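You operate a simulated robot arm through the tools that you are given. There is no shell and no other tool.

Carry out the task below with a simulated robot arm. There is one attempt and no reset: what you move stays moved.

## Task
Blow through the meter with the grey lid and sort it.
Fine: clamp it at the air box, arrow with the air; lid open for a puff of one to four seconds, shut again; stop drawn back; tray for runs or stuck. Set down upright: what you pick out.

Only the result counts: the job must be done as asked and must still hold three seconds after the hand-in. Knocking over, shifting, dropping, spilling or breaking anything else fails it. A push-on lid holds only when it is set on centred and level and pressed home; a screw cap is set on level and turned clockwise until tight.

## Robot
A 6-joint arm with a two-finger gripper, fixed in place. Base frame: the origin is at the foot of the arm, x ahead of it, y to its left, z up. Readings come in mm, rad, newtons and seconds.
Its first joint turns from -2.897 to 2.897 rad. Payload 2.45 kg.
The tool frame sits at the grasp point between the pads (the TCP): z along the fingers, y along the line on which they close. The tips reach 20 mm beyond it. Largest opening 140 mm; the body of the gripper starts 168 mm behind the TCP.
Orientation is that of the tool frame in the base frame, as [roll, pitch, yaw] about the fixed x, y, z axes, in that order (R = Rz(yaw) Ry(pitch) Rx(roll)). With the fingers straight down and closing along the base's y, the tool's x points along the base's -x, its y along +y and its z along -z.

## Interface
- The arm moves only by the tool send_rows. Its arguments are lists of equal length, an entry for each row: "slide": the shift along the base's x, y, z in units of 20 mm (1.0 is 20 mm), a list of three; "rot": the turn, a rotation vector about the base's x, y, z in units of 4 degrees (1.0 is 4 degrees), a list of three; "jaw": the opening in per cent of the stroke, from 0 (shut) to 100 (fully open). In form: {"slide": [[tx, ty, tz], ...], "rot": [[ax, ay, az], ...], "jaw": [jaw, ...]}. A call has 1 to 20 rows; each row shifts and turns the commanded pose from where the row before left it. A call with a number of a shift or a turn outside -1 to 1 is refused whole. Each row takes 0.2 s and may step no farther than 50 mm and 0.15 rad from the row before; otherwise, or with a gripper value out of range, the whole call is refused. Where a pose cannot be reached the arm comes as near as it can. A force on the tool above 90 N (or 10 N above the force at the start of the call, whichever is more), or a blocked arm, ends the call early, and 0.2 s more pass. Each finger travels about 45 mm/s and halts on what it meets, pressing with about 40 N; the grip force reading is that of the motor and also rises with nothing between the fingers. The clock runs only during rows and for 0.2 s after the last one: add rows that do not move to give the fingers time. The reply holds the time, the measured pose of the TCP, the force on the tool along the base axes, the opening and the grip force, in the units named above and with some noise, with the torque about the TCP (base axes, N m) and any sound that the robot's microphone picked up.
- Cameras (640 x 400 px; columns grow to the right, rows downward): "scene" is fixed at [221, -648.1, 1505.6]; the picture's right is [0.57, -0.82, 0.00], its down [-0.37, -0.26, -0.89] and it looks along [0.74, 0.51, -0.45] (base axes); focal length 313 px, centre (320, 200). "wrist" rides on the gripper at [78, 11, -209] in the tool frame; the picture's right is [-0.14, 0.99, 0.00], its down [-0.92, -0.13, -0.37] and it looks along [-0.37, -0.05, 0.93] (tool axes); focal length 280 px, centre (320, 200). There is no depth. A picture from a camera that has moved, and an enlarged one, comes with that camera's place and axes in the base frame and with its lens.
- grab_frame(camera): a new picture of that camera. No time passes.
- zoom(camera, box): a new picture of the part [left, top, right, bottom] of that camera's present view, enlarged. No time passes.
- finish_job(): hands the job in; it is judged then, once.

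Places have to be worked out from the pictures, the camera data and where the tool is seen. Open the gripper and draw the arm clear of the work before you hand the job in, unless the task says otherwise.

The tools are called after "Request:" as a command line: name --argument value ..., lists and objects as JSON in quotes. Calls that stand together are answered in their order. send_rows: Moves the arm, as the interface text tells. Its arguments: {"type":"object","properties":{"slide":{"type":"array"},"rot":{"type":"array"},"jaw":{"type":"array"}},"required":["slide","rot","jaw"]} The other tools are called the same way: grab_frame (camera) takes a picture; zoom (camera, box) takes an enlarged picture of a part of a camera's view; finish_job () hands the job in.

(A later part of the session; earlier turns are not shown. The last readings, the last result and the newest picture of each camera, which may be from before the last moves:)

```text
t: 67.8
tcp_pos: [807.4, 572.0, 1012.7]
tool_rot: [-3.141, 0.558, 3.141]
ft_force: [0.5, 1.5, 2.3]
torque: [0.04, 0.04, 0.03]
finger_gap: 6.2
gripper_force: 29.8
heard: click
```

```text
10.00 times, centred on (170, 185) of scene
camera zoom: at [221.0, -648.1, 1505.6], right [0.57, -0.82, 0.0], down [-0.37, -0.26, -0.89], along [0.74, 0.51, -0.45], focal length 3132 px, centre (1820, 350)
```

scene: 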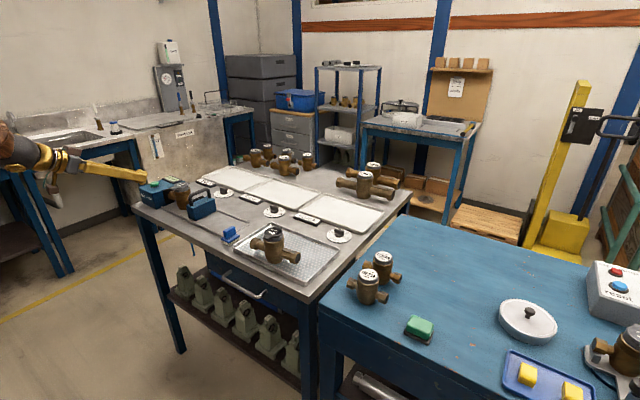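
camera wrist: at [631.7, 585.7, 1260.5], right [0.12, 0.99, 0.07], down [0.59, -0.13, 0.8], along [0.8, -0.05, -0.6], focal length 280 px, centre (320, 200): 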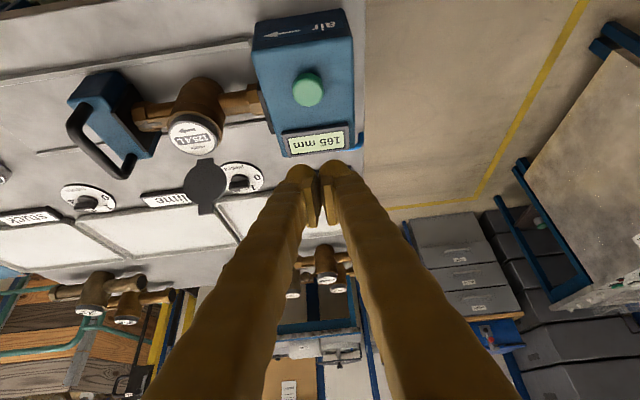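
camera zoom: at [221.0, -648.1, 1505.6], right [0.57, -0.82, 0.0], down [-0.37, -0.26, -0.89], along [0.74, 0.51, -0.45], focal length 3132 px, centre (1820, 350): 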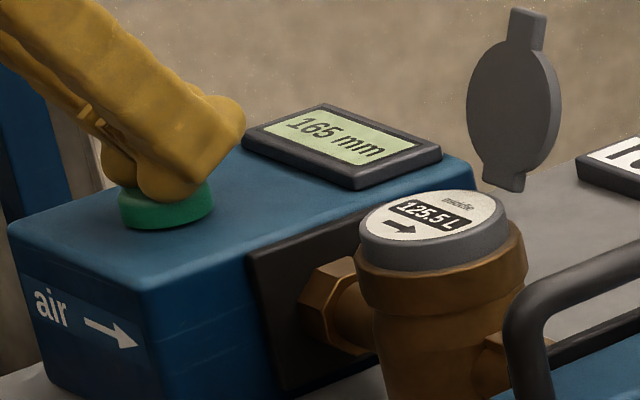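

Click heard and the reading moved to 125.5 – air is flowing. I hold about 1.2 s more, then lift.

Request:
send_rows --slide '[[0, 0, 0], [0, 0, 0], [0, 0, 0], [0, 0, 0], [0, 0, 0], [0, 0, 0.7], [0, 0, 0.7]]' --rot '[[0, 0, 0], [0, 0, 0], [0, 0, 0], [0, 0, 0], [0, 0, 0], [0, 0, 0], [0, 0, 0]]' --jaw '[0, 0, 0, 0, 0, 0, 0]'

Request:
zoom --camera "scene" --box '[140, 165, 200, 205]'

```text
t: 69.4
tcp_pos: [807.1, 571.2, 1039.6]
tool_rot: [-3.141, 0.559, 3.141]
ft_force: [-0.8, -0.6, 0.4]
torque: [-0.02, -0.02, -0.01]
finger_gap: 0.2
gripper_force: 29.5
```

```text
10.00 times, centred on (170, 185) of scene
camera zoom: at [221.0, -648.1, 1505.6], right [0.57, -0.82, 0.0], down [-0.37, -0.26, -0.89], along [0.74, 0.51, -0.45], focal length 3132 px, centre (1820, 350)
```

zoom: 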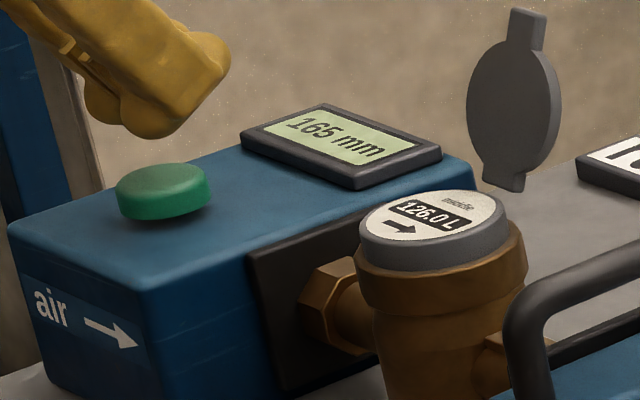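

Reading 126.0 L. I wait one row to see whether the air stopped on release.

Request:
send_rows --slide '[[0, 0, -0.3]]' --rot '[[0, 0, 0]]' --jaw '[0]'

Request:
zoom --camera "scene" --box '[170, 180, 194, 195]'

```text
t: 69.8
tcp_pos: [806.8, 571.6, 1034.0]
tool_rot: [3.141, 0.558, 3.141]
ft_force: [-0.3, -0.3, 1.2]
torque: [-0.01, -0.02, -0.01]
finger_gap: 0.1
gripper_force: 28.9
```

```text
16.00 times, centred on (182, 188) of scene
camera zoom: at [221.0, -648.1, 1505.6], right [0.57, -0.82, 0.0], down [-0.37, -0.26, -0.89], along [0.74, 0.51, -0.45], focal length 5012 px, centre (2528, 400)
```

zoom: 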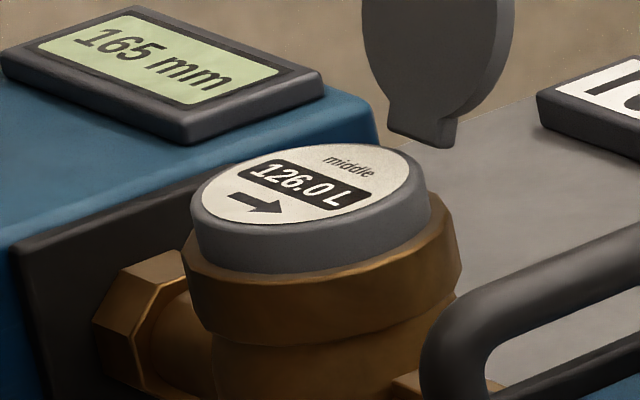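

The air stops on release: puff ≈1.2–1.6 s, reading went 125.4→126.0, so the meter runs. Now to shut the lid: I raise, set the tool vertical and start turning it 90° so the fingers can straddle the lid along x.

Request:
send_rows --slide '[[0, 0, 1], [0, 0, 1], [0, 0, 1], [0, 0, 1], [0, 0, 1], [0, 0, 1], [0, -1, 0], [0, -1, 0], [0, -1, 0], [0, -1, 0], [0, -1, 0], [0, -1, 0], [0, -0.9, 0], [0, 0, 0], [0, 0, 0], [0, 0, 0], [0, 0, 0], [0, 0, 0], [0, 0, 0], [0, 0, 0]]' --rot '[[0, 1, 0], [0, 1, 0], [0, 1, 0], [0, 1, 0], [0, 1, 0], [0, 1, 0], [0, 1, 0], [0, 1, 0], [0, 0, 1], [0, 0, 1], [0, 0, 1], [0, 0, 1], [0, 0, 1], [0, 0, 1], [0, 0, 1], [0, 0, 1], [0, 0, 1], [0, 0, 1], [0, 0, 1], [0, 0, 1]]' --jaw '[0, 0, 0, 0, 0, 0, 0, 10, 20, 30, 40, 50, 50, 50, 50, 50, 50, 50, 50, 50]'

Request:
grab_frame --camera "wrist"

```text
t: 74.0
tcp_pos: [808.4, 432.7, 1153.9]
tool_rot: [-3.14, -0.001, -2.302]
ft_force: [-0.9, 0.1, 0.2]
torque: [0.04, -0.01, 0.05]
finger_gap: 70.0
gripper_force: 0.0
```

```text
taken
camera wrist: at [747.3, 382.0, 1363.3], right [-0.64, 0.76, 0.0], down [0.71, 0.6, 0.37], along [0.28, 0.24, -0.93], focal length 280 px, centre (320, 200)
```

wrist: 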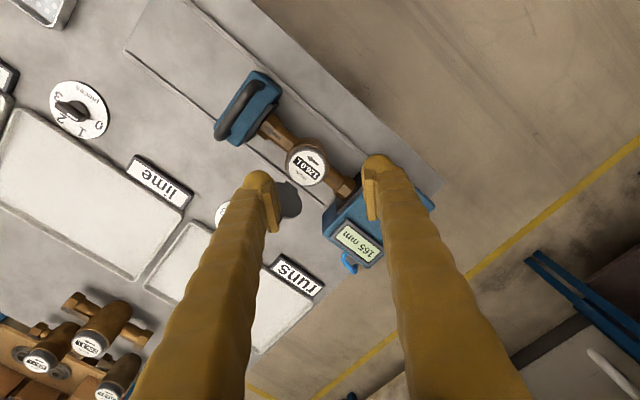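

I finish the turn to 90° and move over the lid at x≈875.

Request:
send_rows --slide '[[0.3, 0, 0], [0.3, 0, 0], [0.3, 0, 0], [0.3, 0, 0], [0.3, 0, 0], [0.3, 0, 0], [0.3, 0, 0], [0.3, 0, 0], [0.3, 0, 0], [0.3, 0, 0], [0.3, 0, 0], [0, 0, 0]]' --rot '[[0, 0, 1], [0, 0, 1], [0, 0, 1], [0, 0, 1], [0, 0, 1], [0, 0, 1], [0, 0, 1], [0, 0, 1], [0, 0, 1], [0, 0, 1], [0, 0, 0.5], [0, 0, 0]]' --jaw '[50, 50, 50, 50, 50, 50, 50, 50, 50, 50, 50, 50]'

Request:
grab_frame --camera "wrist"

Request:
zoom --camera "scene" --box '[140, 110, 240, 210]'

```text
t: 76.6
tcp_pos: [873.9, 433.0, 1155.2]
tool_rot: [3.141, 0.001, -1.569]
ft_force: [-0.4, 0.1, 0.1]
torque: [0.03, -0.02, 0.02]
finger_gap: 70.1
gripper_force: 0.2
```

```text
taken
camera wrist: at [863.0, 354.6, 1363.4], right [-0.99, 0.14, 0.0], down [0.13, 0.92, 0.37], along [0.05, 0.37, -0.93], focal length 280 px, centre (320, 200)
```

wrist: 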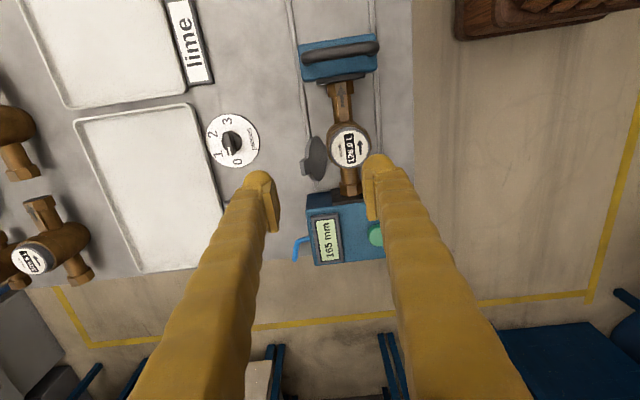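

```text
4.00 times, centred on (190, 160) of scene
camera zoom: at [221.0, -648.1, 1505.6], right [0.57, -0.82, 0.0], down [-0.37, -0.26, -0.89], along [0.74, 0.51, -0.45], focal length 1253 px, centre (840, 360)
```

zoom: 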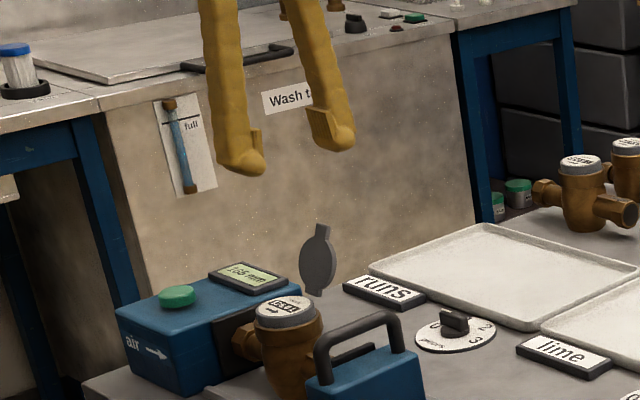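

I zoom to measure the open lid's position relative to the fingers.

Request:
zoom --camera "wrist" --box '[270, 110, 390, 210]'

```text
4.00 times, centred on (330, 160) of wrist
camera zoom: at [863.0, 354.6, 1363.4], right [-0.99, 0.14, 0.0], down [0.13, 0.92, 0.37], along [0.05, 0.37, -0.93], focal length 1122 px, centre (280, 360)
```

zoom: 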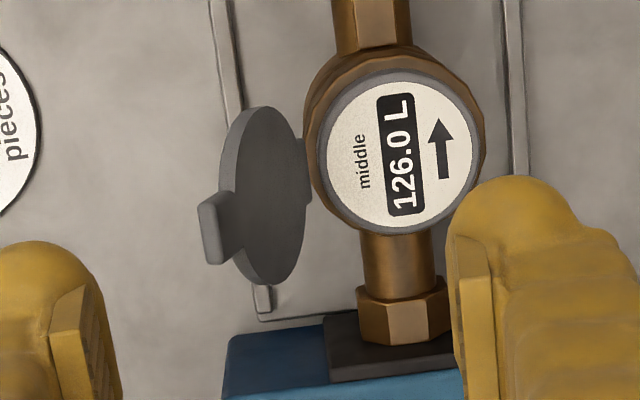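

Lid top tab ≈(893,432,1066); the rear finger's inner face will be at ≈909. I descend to z≈1056.

Request:
send_rows --slide '[[0.1, 0, -1], [0, 0, -1], [0, 0, -1], [0, 0, -1], [0, 0, -0.95], [0, 0, 0]]' --rot '[[0, 0, 0], [0, 0, 0], [0, 0, 0], [0, 0, 0], [0, 0, 0], [0, 0, 0]]' --jaw '[50, 50, 50, 50, 50, 50]'

Request:
zoom --camera "scene" --box '[150, 140, 220, 200]'

Request:
zoom --camera "wrist" --box '[230, 100, 430, 225]'

```text
t: 78.0
tcp_pos: [875.2, 433.7, 1055.9]
tool_rot: [-3.14, 0.0, -1.571]
ft_force: [0.8, 0.0, 0.1]
torque: [-0.02, 0.0, -0.04]
finger_gap: 70.1
gripper_force: 0.2
```

```text
6.67 times, centred on (185, 170) of scene
camera zoom: at [221.0, -648.1, 1505.6], right [0.57, -0.82, 0.0], down [-0.37, -0.26, -0.89], along [0.74, 0.51, -0.45], focal length 2088 px, centre (1220, 400)
```

zoom: 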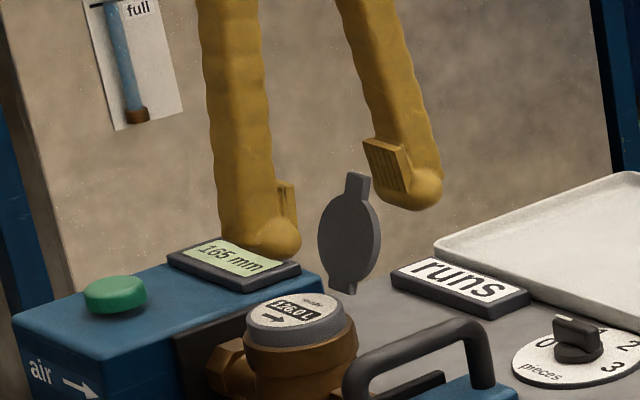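

```text
3.20 times, centred on (330, 162) of wrist
camera zoom: at [864.5, 354.8, 1264.5], right [-0.99, 0.14, 0.0], down [0.13, 0.92, 0.37], along [0.05, 0.37, -0.93], focal length 897 px, centre (288, 320)
```

zoom: 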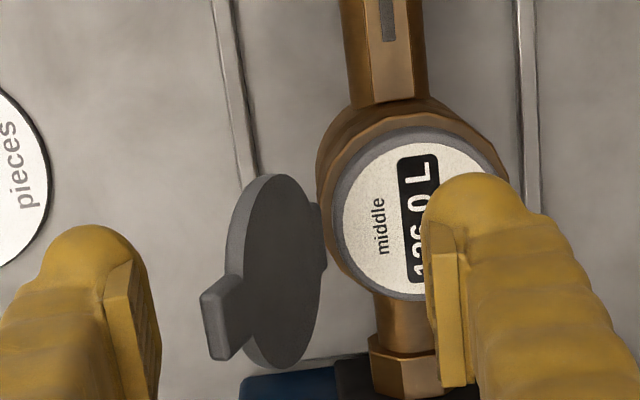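

Straddling the lid. I pull -x by about 42 mm so the rear finger brings the lid upright.

Request:
send_rows --slide '[[-0.4, 0, 0], [-0.4, 0, 0], [-0.4, 0, 0], [-0.4, 0, 0], [-0.5, 0, 0], [0, 0, 0]]' --rot '[[0, 0, 0], [0, 0, 0], [0, 0, 0], [0, 0, 0], [0, 0, 0], [0, 0, 0]]' --jaw '[50, 50, 50, 50, 50, 50]'

Request:
zoom --camera "scene" --box '[150, 140, 220, 200]'

```text
t: 79.4
tcp_pos: [832.8, 433.4, 1055.8]
tool_rot: [-3.141, -0.001, -1.57]
ft_force: [-0.9, 0.0, -0.1]
torque: [-0.03, 0.0, 0.02]
finger_gap: 70.1
gripper_force: 0.1
```

```text
6.67 times, centred on (185, 170) of scene
camera zoom: at [221.0, -648.1, 1505.6], right [0.57, -0.82, 0.0], down [-0.37, -0.26, -0.89], along [0.74, 0.51, -0.45], focal length 2088 px, centre (1220, 400)
```

zoom: 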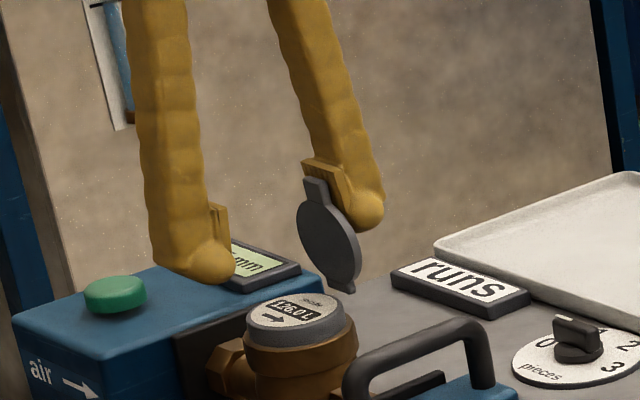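

Lid is now about upright and tilting forward. I continue 28 mm in -x.

Request:
send_rows --slide '[[-0.35, 0, 0], [-0.35, 0, 0], [-0.35, 0, 0], [-0.35, 0, 0], [0, 0, 0]]' --rot '[[0, 0, 0], [0, 0, 0], [0, 0, 0], [0, 0, 0], [0, 0, 0]]' --jaw '[50, 50, 50, 50, 50]'

Request:
zoom --camera "scene" --box '[150, 140, 220, 200]'

```text
t: 80.6
tcp_pos: [804.5, 434.0, 1055.4]
tool_rot: [3.14, -0.001, -1.572]
ft_force: [0.2, 0.5, 0.1]
torque: [-0.02, 0.0, 0.0]
finger_gap: 70.0
gripper_force: 0.1
```

```text
6.67 times, centred on (185, 170) of scene
camera zoom: at [221.0, -648.1, 1505.6], right [0.57, -0.82, 0.0], down [-0.37, -0.26, -0.89], along [0.74, 0.51, -0.45], focal length 2088 px, centre (1220, 400)
```

zoom: 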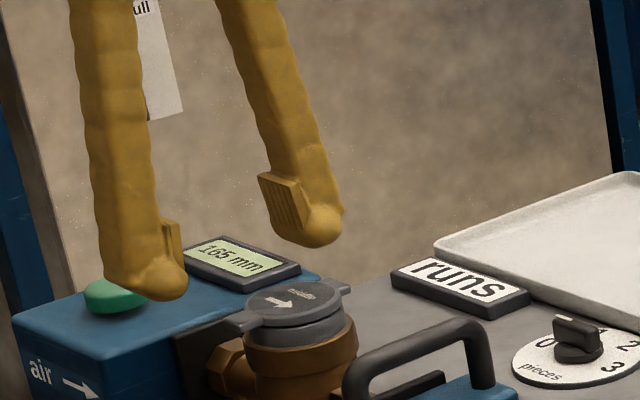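

The lid fell shut. I close the fingers, centre over the lid's tab side, and press it lightly home.

Request:
send_rows --slide '[[0.5, 0, 0], [0.3, 0, 0], [0, 0, 0], [0, 0, 0], [0, 0, -0.6], [0, 0, -0.5], [0, 0, 0]]' --rot '[[0, 0, 0], [0, 0, 0], [0, 0, 0], [0, 0, 0], [0, 0, 0], [0, 0, 0], [0, 0, 0]]' --jaw '[35, 22, 10, 0, 0, 0, 0]'

Request:
zoom --camera "scene" --box '[150, 160, 210, 200]'

```text
t: 82.2
tcp_pos: [821.6, 433.0, 1034.0]
tool_rot: [-3.141, 0.0, -1.57]
ft_force: [-0.1, 0.6, 0.0]
torque: [-0.01, -0.02, 0.0]
finger_gap: 0.3
gripper_force: 29.2
```

```text
10.00 times, centred on (180, 180) of scene
camera zoom: at [221.0, -648.1, 1505.6], right [0.57, -0.82, 0.0], down [-0.37, -0.26, -0.89], along [0.74, 0.51, -0.45], focal length 3132 px, centre (1720, 400)
```

zoom: 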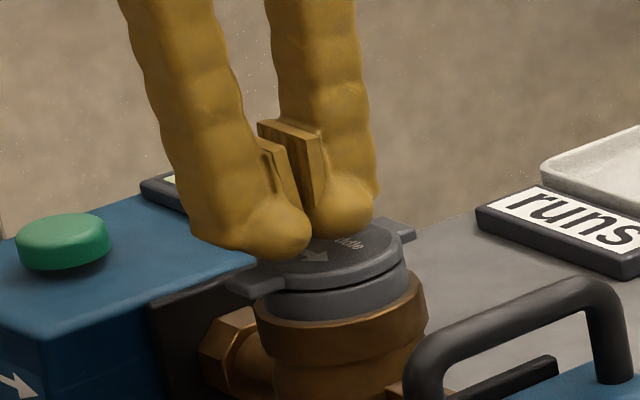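

A few mm above the lid; I press down in small steps.

Request:
send_rows --slide '[[0, 0, -0.1], [0, 0, -0.1], [0, 0, -0.05], [0, 0, 0]]' --rot '[[0, 0, 0], [0, 0, 0], [0, 0, 0], [0, 0, 0]]' --jaw '[0, 0, 0, 0]'

```text
t: 83.2
tcp_pos: [821.7, 433.1, 1028.3]
tool_rot: [3.141, -0.001, -1.57]
ft_force: [0.5, 0.2, -0.1]
torque: [0.01, 0.03, 0.02]
finger_gap: 0.2
gripper_force: 30.1
```

Request:
send_rows --slide '[[0, 0, -0.05], [0, 0, -0.05], [0, 0, 0]]' --rot '[[0, 0, 0], [0, 0, 0], [0, 0, 0]]' --jaw '[0, 0, 0]'

```text
t: 84.0
tcp_pos: [822.9, 432.8, 1026.2]
tool_rot: [3.142, 0.001, -1.571]
ft_force: [-3.0, 4.2, 9.5]
torque: [0.04, 0.05, 0.02]
finger_gap: 5.8
gripper_force: 29.6
```

Pressed with ~10 N. I rise and check the lid.

Request:
send_rows --slide '[[0, 0, 0.5], [0, 0, 1], [0, 0, 1], [0, 0, 1], [0, 0, 1], [0, 0, 0]]' --rot '[[0, 0, 0], [0, 0, 0], [0, 0, 0], [0, 0, 0], [0, 0, 0], [0, 0, 0]]' --jaw '[0, 0, 0, 0, 0, 0]'

Request:
zoom --camera "scene" --box '[165, 170, 205, 205]'

Request:
grab_frame --camera "wrist"

```text
t: 85.4
tcp_pos: [822.4, 433.7, 1114.8]
tool_rot: [3.141, 0.001, -1.571]
ft_force: [0.3, -0.8, -0.1]
torque: [-0.05, -0.01, -0.02]
finger_gap: 0.0
gripper_force: 29.0
```

```text
11.43 times, centred on (185, 188) of scene
camera zoom: at [221.0, -648.1, 1505.6], right [0.57, -0.82, 0.0], down [-0.37, -0.26, -0.89], along [0.74, 0.51, -0.45], focal length 3580 px, centre (1863, 343)
```

zoom: 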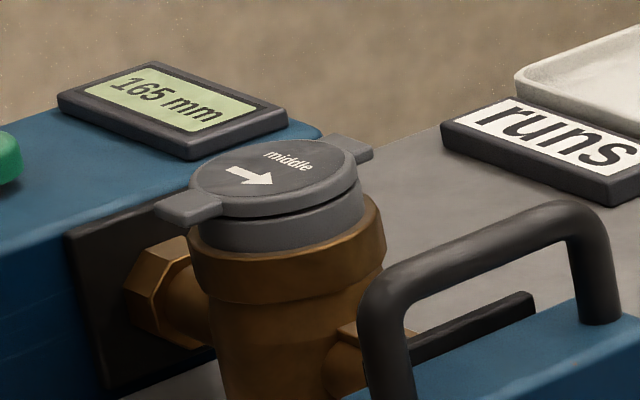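

```text
taken
camera wrist: at [811.0, 355.8, 1325.0], right [-0.99, 0.14, 0.0], down [0.13, 0.92, 0.37], along [0.05, 0.37, -0.93], focal length 280 px, centre (320, 200)
```

wrist: 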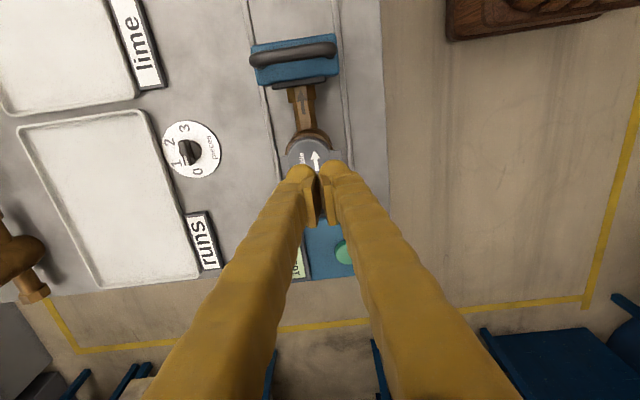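

Lid is shut. I turn the tool back by -90° while moving over the stop handle (832, 320.5).

Request:
send_rows --slide '[[0.03, -0.28, 0], [0.03, -0.28, 0], [0.03, -0.28, 0], [0.03, -0.28, 0], [0.03, -0.28, 0], [0.03, -0.28, 0], [0.03, -0.28, 0], [0.03, -0.28, 0], [0.03, -0.28, 0], [0.03, -0.28, 0], [0.03, -0.28, 0], [0.03, -0.28, 0], [0.03, -0.28, 0], [0.03, -0.28, 0], [0.03, -0.28, 0], [0, -0.28, 0], [0, -0.28, 0], [0, -0.28, 0], [0, -0.28, 0], [0, -0.28, 0]]' --rot '[[0, 0, -1], [0, 0, -1], [0, 0, -1], [0, 0, -1], [0, 0, -1], [0, 0, -1], [0, 0, -1], [0, 0, -1], [0, 0, -1], [0, 0, -1], [0, 0, -1], [0, 0, -1], [0, 0, -1], [0, 0, -1], [0, 0, -1], [0, 0, -1], [0, 0, -1], [0, 0, -1], [0, 0, -1], [0, 0, -1]]' --jaw '[0, 0, 0, 0, 0, 0, 0, 0, 0, 0, 0, 0, 0, 10, 20, 30, 30, 30, 30, 30]'

Request:
send_rows --slide '[[0, 0, 0], [0, 0, 0], [0, 0, 0], [0, 0, 0]]' --rot '[[0, 0, -1], [0, 0, -1], [0, 0, -0.5], [0, 0, 0]]' --jaw '[30, 30, 30, 30]'

Request:
grab_frame --camera "wrist"

Request:
zoom --camera "wrist" --box '[220, 80, 420, 205]'

```text
t: 89.6
tcp_pos: [830.4, 321.7, 1115.3]
tool_rot: [3.141, 0.001, -2.969]
ft_force: [0.2, 0.0, -0.8]
torque: [-0.02, 0.01, -0.01]
finger_gap: 41.9
gripper_force: 0.0
```

```text
t: 90.6
tcp_pos: [831.1, 321.7, 1115.8]
tool_rot: [3.141, 0.002, 3.14]
ft_force: [-0.3, 0.4, 0.6]
torque: [0.01, 0.0, -0.01]
finger_gap: 41.8
gripper_force: 0.0
```

```text
taken
camera wrist: at [751.9, 332.4, 1325.2], right [0.14, 0.99, 0.0], down [0.92, -0.13, 0.37], along [0.37, -0.05, -0.93], focal length 280 px, centre (320, 200)
```

wrist: 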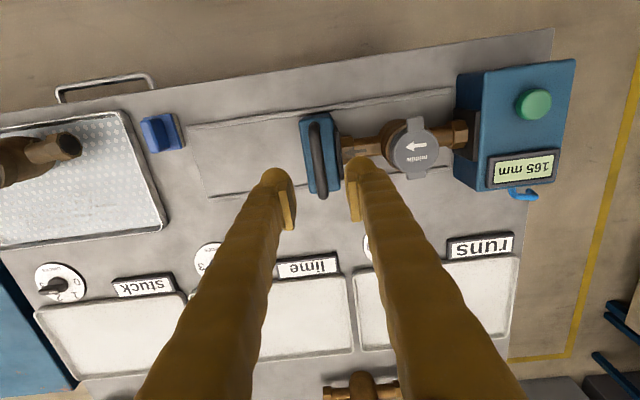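

```text
3.20 times, centred on (320, 142) of wrist
camera zoom: at [751.9, 332.4, 1325.2], right [0.14, 0.99, 0.0], down [0.92, -0.13, 0.37], along [0.37, -0.05, -0.93], focal length 897 px, centre (320, 384)
```

zoom: 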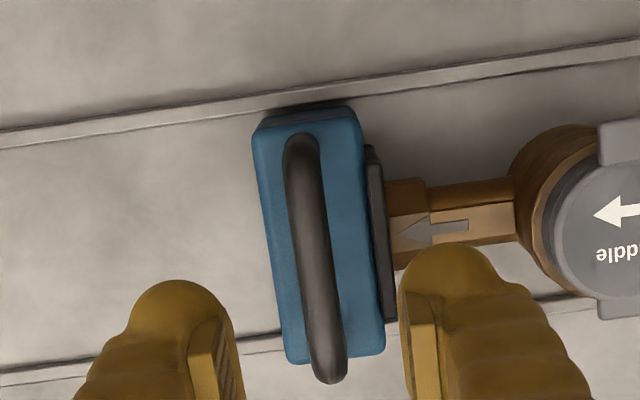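

Handle bar at ≈(831,319.5). I descend, grip it, and draw the stop back.

Request:
send_rows --slide '[[0, -0.08, -1], [0, 0, -1], [0, 0, -1], [0, 0, -1], [0, 0, -1], [0, 0, -0.72], [0, 0, 0], [0, 0, 0], [0, 0, 0], [0, 0, 0], [0, 0, 0], [0, 0, 0]]' --rot '[[0, 0, 0], [0, 0, 0], [0, 0, 0], [0, 0, 0], [0, 0, 0], [0, 0, 0], [0, 0, 0], [0, 0, 0], [0, 0, 0], [0, 0, 0], [0, 0, 0], [0, 0, 0]]' --jaw '[30, 30, 30, 30, 30, 30, 30, 20, 10, 0, 0, 0]'

Request:
send_rows --slide '[[0, -0.2, 0], [0, -0.3, 0], [0, 0, 0]]' --rot '[[0, 0, 0], [0, 0, 0], [0, 0, 0]]' --jaw '[0, 0, 0]'

Request:
zoom --camera "scene" --box '[140, 160, 230, 230]'

```text
t: 93.2
tcp_pos: [829.7, 319.9, 1000.4]
tool_rot: [3.141, -0.001, 3.14]
ft_force: [1.2, 4.7, -4.2]
torque: [-0.03, 0.01, 0.04]
finger_gap: 8.9
gripper_force: 36.6
```

```text
t: 94.0
tcp_pos: [830.6, 309.5, 999.9]
tool_rot: [-3.141, -0.002, 3.141]
ft_force: [-7.4, 1.1, -10.1]
torque: [0.0, -0.01, 0.06]
finger_gap: 8.8
gripper_force: 36.3
```

```text
5.71 times, centred on (185, 195) of scene
camera zoom: at [221.0, -648.1, 1505.6], right [0.57, -0.82, 0.0], down [-0.37, -0.26, -0.89], along [0.74, 0.51, -0.45], focal length 1790 px, centre (1091, 229)
```

zoom: 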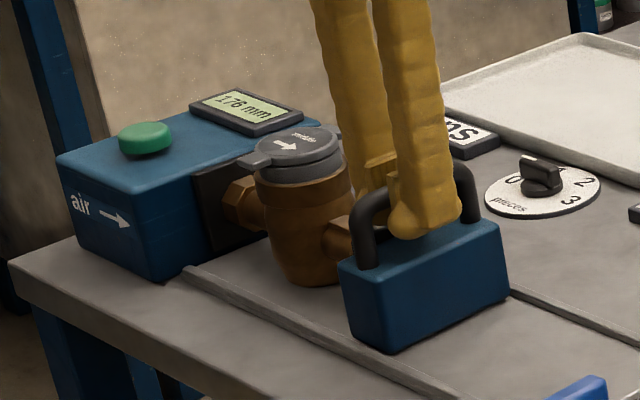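

The stop moves back (176 mm) and the meter stays. I draw it back the remaining ~132 mm.

Request:
send_rows --slide '[[0, -0.6, 0], [0, -0.6, 0], [0, -0.6, 0], [0, -0.6, 0], [0, -0.6, 0], [0, -0.6, 0], [0, -0.6, 0], [0, -0.6, 0], [0, -0.6, 0], [0, -0.6, 0], [0, -0.5, 0], [0, 0, 0]]' --rot '[[0, 0, 0], [0, 0, 0], [0, 0, 0], [0, 0, 0], [0, 0, 0], [0, 0, 0], [0, 0, 0], [0, 0, 0], [0, 0, 0], [0, 0, 0], [0, 0, 0], [0, 0, 0]]' --jaw '[0, 0, 0, 0, 0, 0, 0, 0, 0, 0, 0, 0]'

Request:
zoom --camera "scene" --box '[140, 150, 260, 230]'

```text
t: 96.6
tcp_pos: [831.8, 178.1, 1000.8]
tool_rot: [-3.139, 0.003, 3.141]
ft_force: [17.0, -5.5, -4.4]
torque: [0.01, -0.02, 0.0]
finger_gap: 9.0
gripper_force: 36.2
```

```text
5.00 times, centred on (200, 190) of scene
camera zoom: at [221.0, -648.1, 1505.6], right [0.57, -0.82, 0.0], down [-0.37, -0.26, -0.89], along [0.74, 0.51, -0.45], focal length 1566 px, centre (920, 250)
```

zoom: 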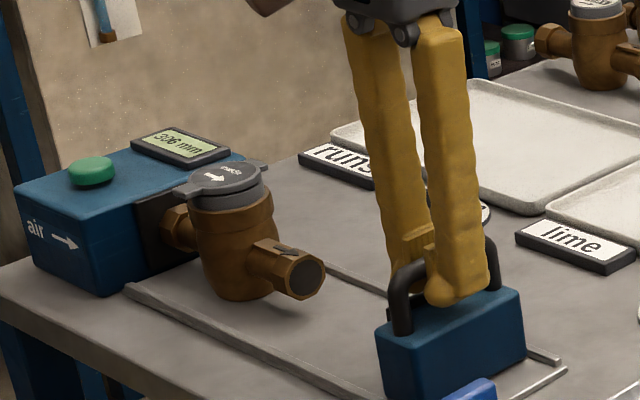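

306 mm; I pull 3.5 mm more, release and rise.

Request:
send_rows --slide '[[0.03, -0.1, 0], [0, -0.08, 0], [0, 0, 0], [0, 0, 0], [0, 0, 0], [0, 0, 0], [0, 0, 1], [0, 0, 1], [0, 0, 1], [0, 0, 1], [0, 0, 1], [0, 0, 1], [0, 0, 0]]' --rot '[[0, 0, 0], [0, 0, 0], [0, 0, 0], [0, 0, 0], [0, 0, 0], [0, 0, 0], [0, 0, 0], [0, 0, 0], [0, 0, 0], [0, 0, 0], [0, 0, 0], [0, 0, 0], [0, 0, 0]]' --jaw '[0, 0, 0, 12, 24, 36, 36, 36, 36, 36, 36, 36, 36]'

Request:
grab_frame --camera "wrist"

Request:
zoom --camera "scene" --box '[140, 150, 260, 230]'

Request:
zoom --camera "scene" --box '[190, 130, 310, 210]'

```text
t: 99.4
tcp_pos: [831.3, 177.5, 1122.1]
tool_rot: [-3.141, 0.0, 3.141]
ft_force: [-0.5, -1.1, -1.0]
torque: [-0.03, 0.02, 0.01]
finger_gap: 50.4
gripper_force: 0.0
```

```text
taken
camera wrist: at [753.1, 188.2, 1332.0], right [0.14, 0.99, 0.0], down [0.92, -0.13, 0.37], along [0.37, -0.05, -0.93], focal length 280 px, centre (320, 200)
```

wrist: 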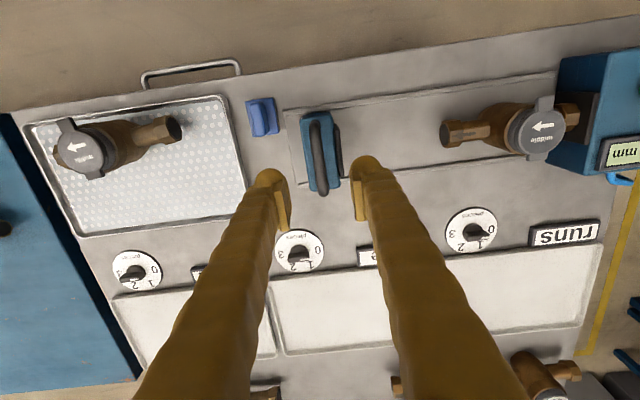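

```text
5.00 times, centred on (200, 190) of scene
camera zoom: at [221.0, -648.1, 1505.6], right [0.57, -0.82, 0.0], down [-0.37, -0.26, -0.89], along [0.74, 0.51, -0.45], focal length 1566 px, centre (920, 250)
```

zoom: 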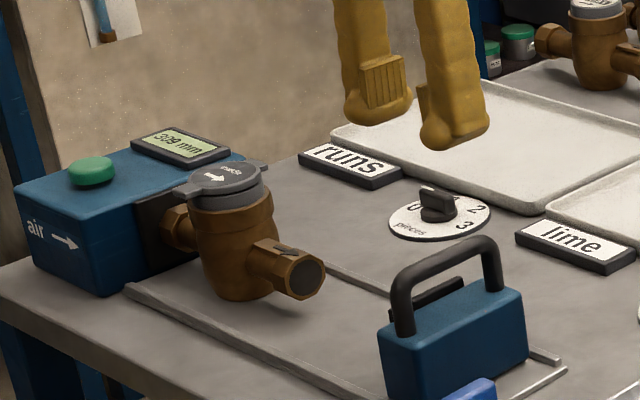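

```text
5.00 times, centred on (250, 170) of scene
camera zoom: at [221.0, -648.1, 1505.6], right [0.57, -0.82, 0.0], down [-0.37, -0.26, -0.89], along [0.74, 0.51, -0.45], focal length 1566 px, centre (670, 350)
```

zoom: 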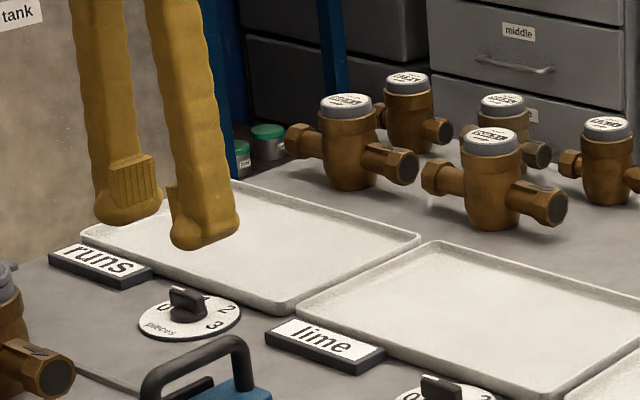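

Stop is back at 309 mm. Since the meter runs, it goes in the "runs" tray (x≈1062–1245, y≈343–633), which needs a tilted tool for reach. I tilt 60° while moving in front of the meter.

Request:
send_rows --slide '[[-0.35, 0.85, 0], [-0.35, 0.85, 0], [-0.35, 0.85, 0], [-0.35, 0.85, 0], [-0.35, 0.85, 0], [-0.35, 0.85, 0], [-0.35, 0.85, 0], [-0.35, 0.85, 0], [-0.35, 0.85, 0], [-0.35, 0.85, 0], [-0.35, 0.85, 0], [-0.35, 0.85, 0], [-0.35, 0.85, 0], [-0.35, 0.85, 0], [-0.35, 0.85, 0], [0, 0, 0]]' --rot '[[0, -1, 0], [0, -1, 0], [0, -1, 0], [0, -1, 0], [0, -1, 0], [0, -1, 0], [0, -1, 0], [0, -1, 0], [0, -1, 0], [0, -1, 0], [0, -1, 0], [0, -1, 0], [0, -1, 0], [0, -1, 0], [0, -1, 0], [0, 0, 0]]' --jaw '[40, 50, 60, 60, 60, 60, 60, 60, 60, 60, 60, 60, 60, 60, 60, 60]'

Request:
grab_frame --camera "wrist"

```text
t: 102.8
tcp_pos: [726.9, 431.9, 1122.1]
tool_rot: [3.139, 1.049, 3.141]
ft_force: [0.2, -0.5, -0.4]
torque: [-0.01, 0.02, 0.03]
finger_gap: 84.0
gripper_force: 0.0
```

```text
taken
camera wrist: at [506.5, 442.5, 1157.7], right [0.07, 0.99, 0.12], down [0.14, -0.13, 0.98], along [0.99, -0.05, -0.15], focal length 280 px, centre (320, 200)
```

wrist: 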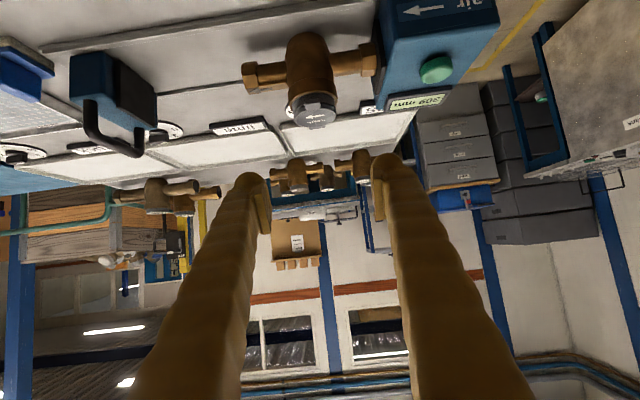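

Before grasping I check, empty and high, that the tray can be reached with this tilt: move to about (1120,445,1060).

Request:
send_rows --slide '[[1, 0, 0], [1, 0, 0], [1, 0, 0], [1, 0, 0], [1, 0, 0], [1, 0, 0], [1, 0, 0], [1, 0, 0], [1, 0, 0], [1, 0, 0], [1, 0, 0], [1, 0.1, 0], [1, 0.1, 0], [1, 0.1, 0], [1, 0.1, 0], [1, 0.1, 0], [1, 0.1, 0], [1, 0, 0], [1, 0, 0], [0.7, 0, 0]]' --rot '[[0, 0, 0], [0, 0, 0], [0, 0, 0], [0, 0, 0], [0, 0, 0], [0, 0, 0], [0, 0, 0], [0, 0, 0], [0, 0, 0], [0, 0, 0], [0, 0, 0], [0, 0, 0], [0, 0, 0], [0, 0, 0], [0, 0, 0], [0, 0, 0], [0, 0, 0], [0, 0, 0], [0, 0, 0], [0, 0, 0]]' --jaw '[60, 60, 60, 60, 60, 60, 60, 60, 60, 60, 60, 60, 60, 60, 60, 60, 60, 60, 60, 60]'

Request:
send_rows --slide '[[0, 0, -1], [0, 0, -1], [0, 0, -1], [0, 0, 0]]' --rot '[[0, 0, 0], [0, 0, 0], [0, 0, 0], [0, 0, 0]]' --jaw '[60, 60, 60, 60]'

Request:
grab_frame --camera "wrist"

Request:
zoom --camera "scene" --box '[130, 100, 330, 225]'

```text
t: 107.0
tcp_pos: [1120.6, 444.3, 1121.2]
tool_rot: [3.141, 1.047, 3.141]
ft_force: [-0.8, -0.8, 0.6]
torque: [-0.03, 0.04, -0.04]
finger_gap: 83.9
gripper_force: 0.1
```

```text
t: 108.0
tcp_pos: [1120.3, 444.8, 1061.1]
tool_rot: [3.141, 1.047, 3.139]
ft_force: [-0.8, 0.8, -0.4]
torque: [-0.03, 0.01, 0.01]
finger_gap: 83.8
gripper_force: 0.1
```

```text
taken
camera wrist: at [900.7, 455.6, 1097.5], right [0.07, 0.99, 0.12], down [0.14, -0.13, 0.98], along [0.99, -0.05, -0.15], focal length 280 px, centre (320, 200)
```

wrist: 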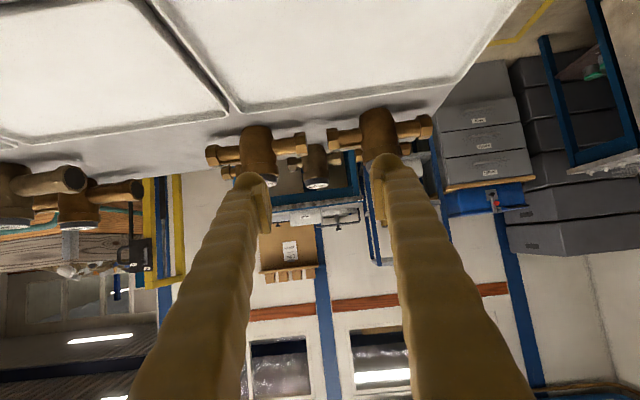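

```text
3.20 times, centred on (230, 162) of scene
camera zoom: at [221.0, -648.1, 1505.6], right [0.57, -0.82, 0.0], down [-0.37, -0.26, -0.89], along [0.74, 0.51, -0.45], focal length 1002 px, centre (608, 320)
```

zoom: 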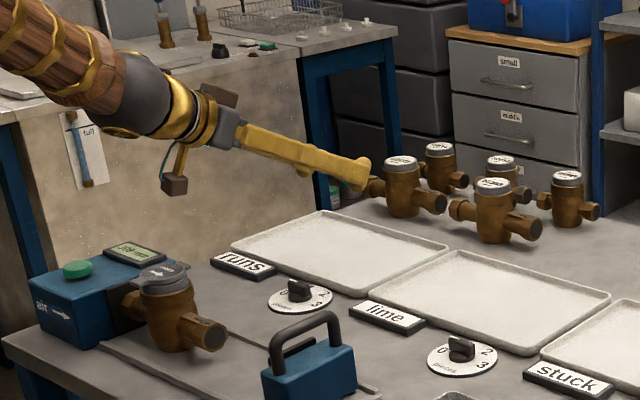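

The tray is reachable with this tilt. I return: rise and go back over the meter.

Request:
send_rows --slide '[[0, 0, 1], [0, 0, 1], [0, 0, 1], [-1, -0.05, 0], [-1, -0.05, 0], [-1, -0.05, 0], [-1, -0.05, 0], [-1, -0.05, 0], [-1, -0.05, 0], [-1, -0.05, 0], [-1, -0.05, 0], [-1, -0.05, 0], [-1, -0.05, 0], [-1, -0.05, 0], [-1, -0.05, 0], [-1, 0, 0], [-1, 0, 0], [-0.7, 0, 0], [0, 0, 0]]' --rot '[[0, 0, 0], [0, 0, 0], [0, 0, 0], [0, 0, 0], [0, 0, 0], [0, 0, 0], [0, 0, 0], [0, 0, 0], [0, 0, 0], [0, 0, 0], [0, 0, 0], [0, 0, 0], [0, 0, 0], [0, 0, 0], [0, 0, 0], [0, 0, 0], [0, 0, 0], [0, 0, 0], [0, 0, 0]]' --jaw '[60, 60, 60, 60, 60, 60, 60, 60, 60, 60, 60, 60, 60, 60, 60, 60, 60, 60, 60]'

Request:
send_rows --slide '[[0, 0, -1], [0, 0, -1], [0, 0, -1], [0, 0, -0.9], [0, 0, 0]]' --rot '[[0, 0, 0], [0, 0, 0], [0, 0, 0], [0, 0, 0], [0, 0, 0]]' --jaw '[60, 60, 60, 60, 60]'

Request:
zoom --camera "scene" --box '[150, 160, 220, 220]'

Request:
grab_frame --camera "wrist"

```text
t: 112.0
tcp_pos: [824.8, 430.9, 1122.0]
tool_rot: [3.14, 1.048, 3.141]
ft_force: [-0.6, 0.1, -0.1]
torque: [0.02, -0.03, -0.03]
finger_gap: 83.9
gripper_force: 0.0
```

```text
t: 113.2
tcp_pos: [827.9, 431.2, 1043.7]
tool_rot: [3.141, 1.046, 3.14]
ft_force: [0.4, 0.3, 0.7]
torque: [-0.02, -0.02, 0.02]
finger_gap: 84.0
gripper_force: 0.0
```

```text
6.67 times, centred on (185, 190) of scene
camera zoom: at [221.0, -648.1, 1505.6], right [0.57, -0.82, 0.0], down [-0.37, -0.26, -0.89], along [0.74, 0.51, -0.45], focal length 2088 px, centre (1220, 267)
```

zoom: 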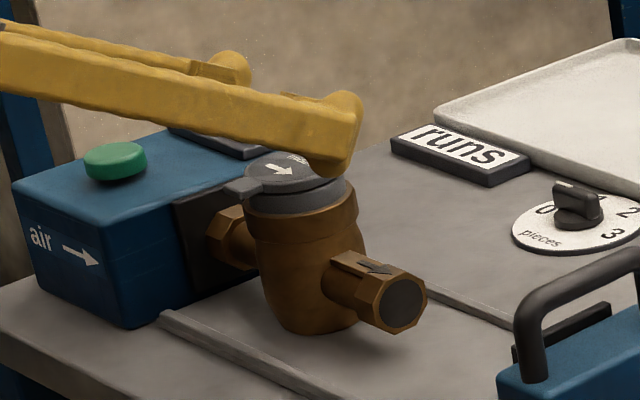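

```text
taken
camera wrist: at [607.7, 441.8, 1080.9], right [0.07, 0.99, 0.12], down [0.14, -0.13, 0.98], along [0.99, -0.05, -0.15], focal length 280 px, centre (320, 200)
```

wrist: 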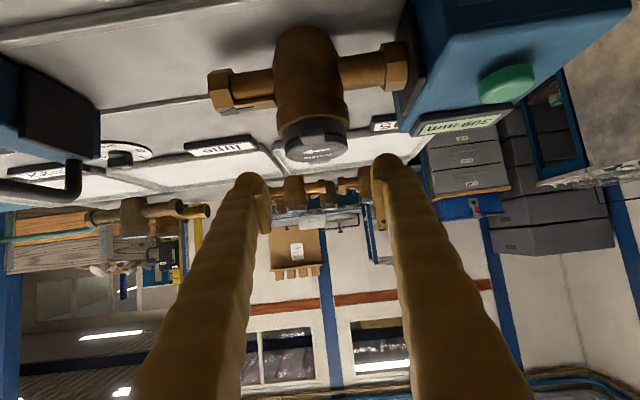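

Aligned. I descend to z≈992 with the fingers around the collar.

Request:
send_rows --slide '[[0, 0.05, -1], [0, 0, -1], [0, 0, -0.4], [0, 0, -0.15], [0, 0, 0]]' --rot '[[0, 0, 0], [0, 0, 0], [0, 0, 0], [0, 0, 0], [0, 0, 0]]' --jaw '[60, 60, 60, 60, 60]'

Request:
zoom --camera "scene" --box '[160, 170, 210, 210]'

Request:
zoom --camera "wrist" --box '[190, 70, 440, 230]'

```text
t: 114.4
tcp_pos: [828.0, 431.6, 992.5]
tool_rot: [-3.141, 1.048, 3.141]
ft_force: [-0.3, -0.3, -0.1]
torque: [-0.01, -0.01, 0.0]
finger_gap: 84.0
gripper_force: 0.1
```

```text
10.00 times, centred on (185, 190) of scene
camera zoom: at [221.0, -648.1, 1505.6], right [0.57, -0.82, 0.0], down [-0.37, -0.26, -0.89], along [0.74, 0.51, -0.45], focal length 3132 px, centre (1670, 300)
```

zoom: 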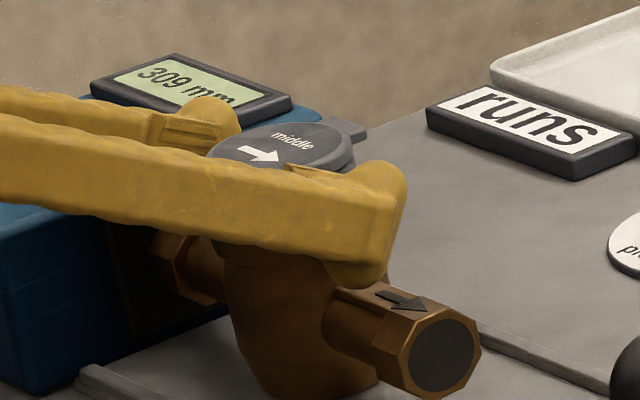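

```text
2.50 times, centred on (315, 150) of wrist
camera zoom: at [606.8, 442.4, 1029.6], right [0.07, 0.99, 0.12], down [0.14, -0.13, 0.98], along [0.99, -0.05, -0.15], focal length 701 px, centre (332, 325)
```

zoom: 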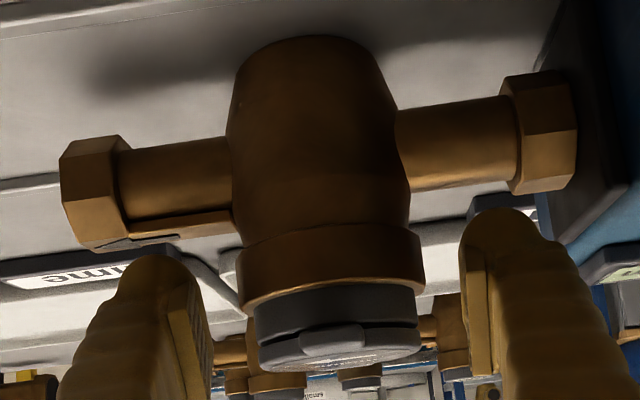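

The pads overlap most of the collar height. I close the gripper.

Request:
send_rows --slide '[[0, 0, -0.05], [0, 0, 0], [0, 0, 0], [0, 0, 0], [0, 0, 0], [0, 0, 0], [0, 0, 0]]' --rot '[[0, 0, 0], [0, 0, 0], [0, 0, 0], [0, 0, 0], [0, 0, 0], [0, 0, 0], [0, 0, 0]]' --jaw '[60, 54, 48, 42, 36, 36, 36]'

Request:
zoom --camera "wrist" --box '[190, 70, 440, 230]'

```text
t: 116.0
tcp_pos: [825.9, 432.3, 991.9]
tool_rot: [-3.14, 1.048, 3.141]
ft_force: [-0.5, 3.0, 1.3]
torque: [0.07, 0.02, 0.03]
finger_gap: 60.5
gripper_force: 39.9
```

```text
2.50 times, centred on (315, 150) of wrist
camera zoom: at [606.6, 442.8, 1028.9], right [0.07, 0.99, 0.12], down [0.14, -0.13, 0.98], along [0.99, -0.05, -0.15], focal length 701 px, centre (332, 325)
```

zoom: 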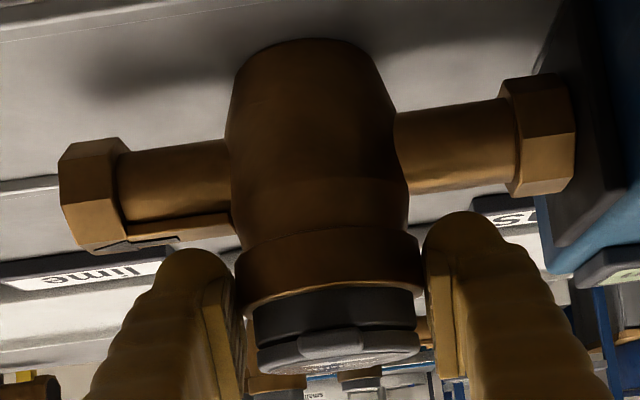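

Gripped. I ease 2 mm away from the box pad and lift slowly.

Request:
send_rows --slide '[[0, -0.05, 0.15], [0, -0.05, 0.3], [0, 0, 0.5], [0, 0, 0.7], [0, 0, 0.8], [0, 0, 0]]' --rot '[[0, 0, 0], [0, 0, 0], [0, 0, 0], [0, 0, 0], [0, 0, 0], [0, 0, 0]]' --jaw '[36, 36, 36, 36, 36, 36]'

Request:
zoom --camera "scene" --box '[140, 150, 230, 220]'

Request:
zoom --camera "wrist" --box '[190, 70, 440, 230]'

```text
t: 117.4
tcp_pos: [827.7, 430.9, 1040.0]
tool_rot: [3.141, 1.048, 3.141]
ft_force: [-0.3, 1.1, -7.5]
torque: [0.0, 0.06, -0.03]
finger_gap: 60.4
gripper_force: 40.4
```

```text
5.71 times, centred on (185, 185) of scene
camera zoom: at [221.0, -648.1, 1505.6], right [0.57, -0.82, 0.0], down [-0.37, -0.26, -0.89], along [0.74, 0.51, -0.45], focal length 1790 px, centre (1091, 286)
```

zoom: 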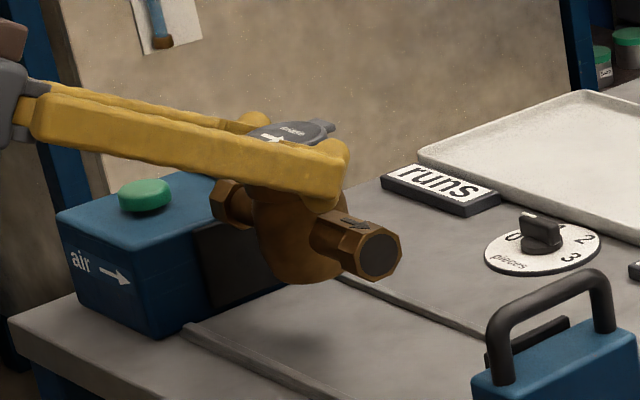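

```text
2.50 times, centred on (315, 150) of wrist
camera zoom: at [606.6, 440.8, 1076.6], right [0.07, 0.99, 0.12], down [0.14, -0.13, 0.98], along [0.99, -0.05, -0.15], focal length 701 px, centre (332, 325)
```

zoom: 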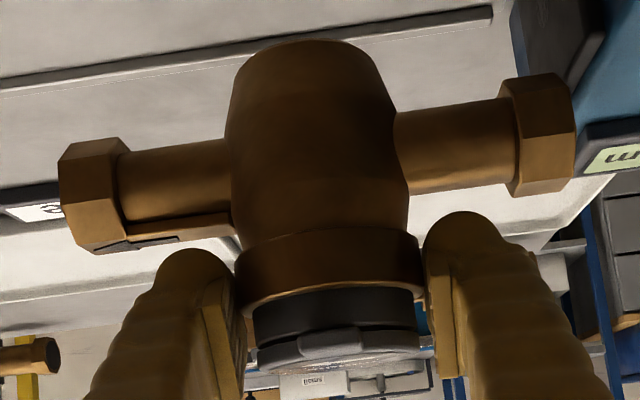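

Held upright. I raise it 60 mm and carry it over the runs tray.

Request:
send_rows --slide '[[0, 0, 0.8], [0, 0, 1], [0, 0, 1], [0, 0, 0.2], [0.5, 0, 0], [1, 0.1, 0], [1, 0.1, 0], [1, 0.1, 0], [1, 0.1, 0], [1, 0.1, 0], [1, 0.1, 0], [1, 0.1, 0], [1, 0.1, 0], [1, 0.1, 0], [1, 0.1, 0], [1, 0.1, 0], [1, 0.1, 0], [1, 0.1, 0], [1, 0.1, 0], [0.6, 0.05, 0]]' --rot '[[0, 0, 0], [0, 0, 0], [0, 0, 0], [0, 0, 0], [0, 0, 0], [0, 0, 0], [0, 0, 0], [0, 0, 0], [0, 0, 0], [0, 0, 0], [0, 0, 0], [0, 0, 0], [0, 0, 0], [0, 0, 0], [0, 0, 0], [0, 0, 0], [0, 0, 0], [0, 0, 0], [0, 0, 0], [0, 0, 0]]' --jaw '[36, 36, 36, 36, 36, 36, 36, 36, 36, 36, 36, 36, 36, 36, 36, 36, 36, 36, 36, 36]'

Request:
grab_frame --camera "wrist"

Request:
zoom --camera "scene" --box '[170, 110, 310, 210]'

```text
t: 121.6
tcp_pos: [1129.4, 459.2, 1100.0]
tool_rot: [-3.139, 1.048, 3.139]
ft_force: [-0.6, 0.2, -7.4]
torque: [-0.02, 0.04, -0.01]
finger_gap: 60.4
gripper_force: 39.5
```

```text
taken
camera wrist: at [909.2, 469.5, 1137.6], right [0.07, 0.99, 0.12], down [0.14, -0.13, 0.98], along [0.99, -0.05, -0.15], focal length 280 px, centre (320, 200)
```

wrist: 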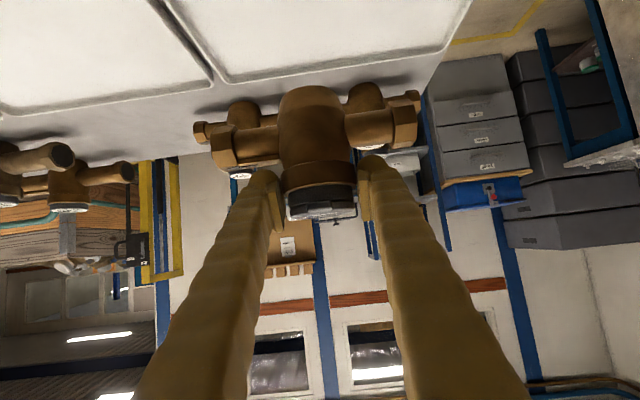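

```text
4.00 times, centred on (240, 160) of scene
camera zoom: at [221.0, -648.1, 1505.6], right [0.57, -0.82, 0.0], down [-0.37, -0.26, -0.89], along [0.74, 0.51, -0.45], focal length 1253 px, centre (640, 360)
```

zoom: 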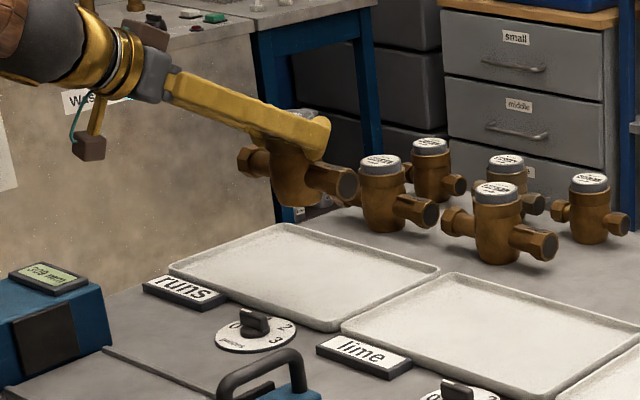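

Over the tray at ≈(1136,459). I descend to z≈1002, then look.

Request:
send_rows --slide '[[0, 0, -1], [0, 0, -1], [0, 0, -1], [0, 0, -1], [0, 0, -0.6], [0, 0, -0.25], [0, 0, 0]]' --rot '[[0, 0, 0], [0, 0, 0], [0, 0, 0], [0, 0, 0], [0, 0, 0], [0, 0, 0], [0, 0, 0]]' --jaw '[36, 36, 36, 36, 36, 36, 36]'

Request:
zoom --camera "scene" --box '[180, 120, 300, 210]'

```text
t: 123.2
tcp_pos: [1130.0, 458.0, 1003.3]
tool_rot: [-3.14, 1.048, -3.141]
ft_force: [0.3, 0.2, -5.6]
torque: [0.0, 0.08, -0.02]
finger_gap: 60.5
gripper_force: 40.2
```

```text
4.44 times, centred on (240, 165) of scene
camera zoom: at [221.0, -648.1, 1505.6], right [0.57, -0.82, 0.0], down [-0.37, -0.26, -0.89], along [0.74, 0.51, -0.45], focal length 1392 px, centre (676, 356)
```

zoom: 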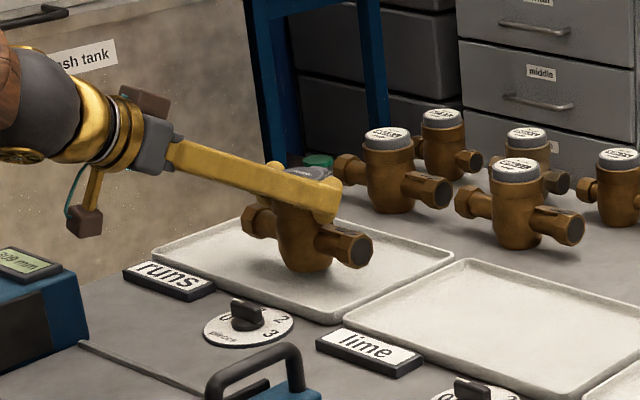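

Just above the tray floor. I lower in 1 mm steps until the weight comes off.

Request:
send_rows --slide '[[0, 0, -0.1], [0, 0, -0.1], [0, 0, -0.1], [0, 0, 0]]' --rot '[[0, 0, 0], [0, 0, 0], [0, 0, 0], [0, 0, 0]]' --jaw '[36, 36, 36, 36]'

Request:
send_rows --slide '[[0, 0, -0.06], [0, 0, 0]]' --rot '[[0, 0, 0], [0, 0, 0]]' --jaw '[36, 36]'

```text
t: 124.2
tcp_pos: [1127.7, 458.3, 996.8]
tool_rot: [-3.141, 1.047, 3.14]
ft_force: [-1.0, 0.3, -6.6]
torque: [-0.01, 0.06, 0.01]
finger_gap: 60.5
gripper_force: 40.0
```

```text
t: 124.8
tcp_pos: [1129.8, 459.9, 996.0]
tool_rot: [3.141, 1.047, 3.141]
ft_force: [-0.5, 0.4, -6.8]
torque: [0.04, 0.08, -0.02]
finger_gap: 60.9
gripper_force: 40.1
```

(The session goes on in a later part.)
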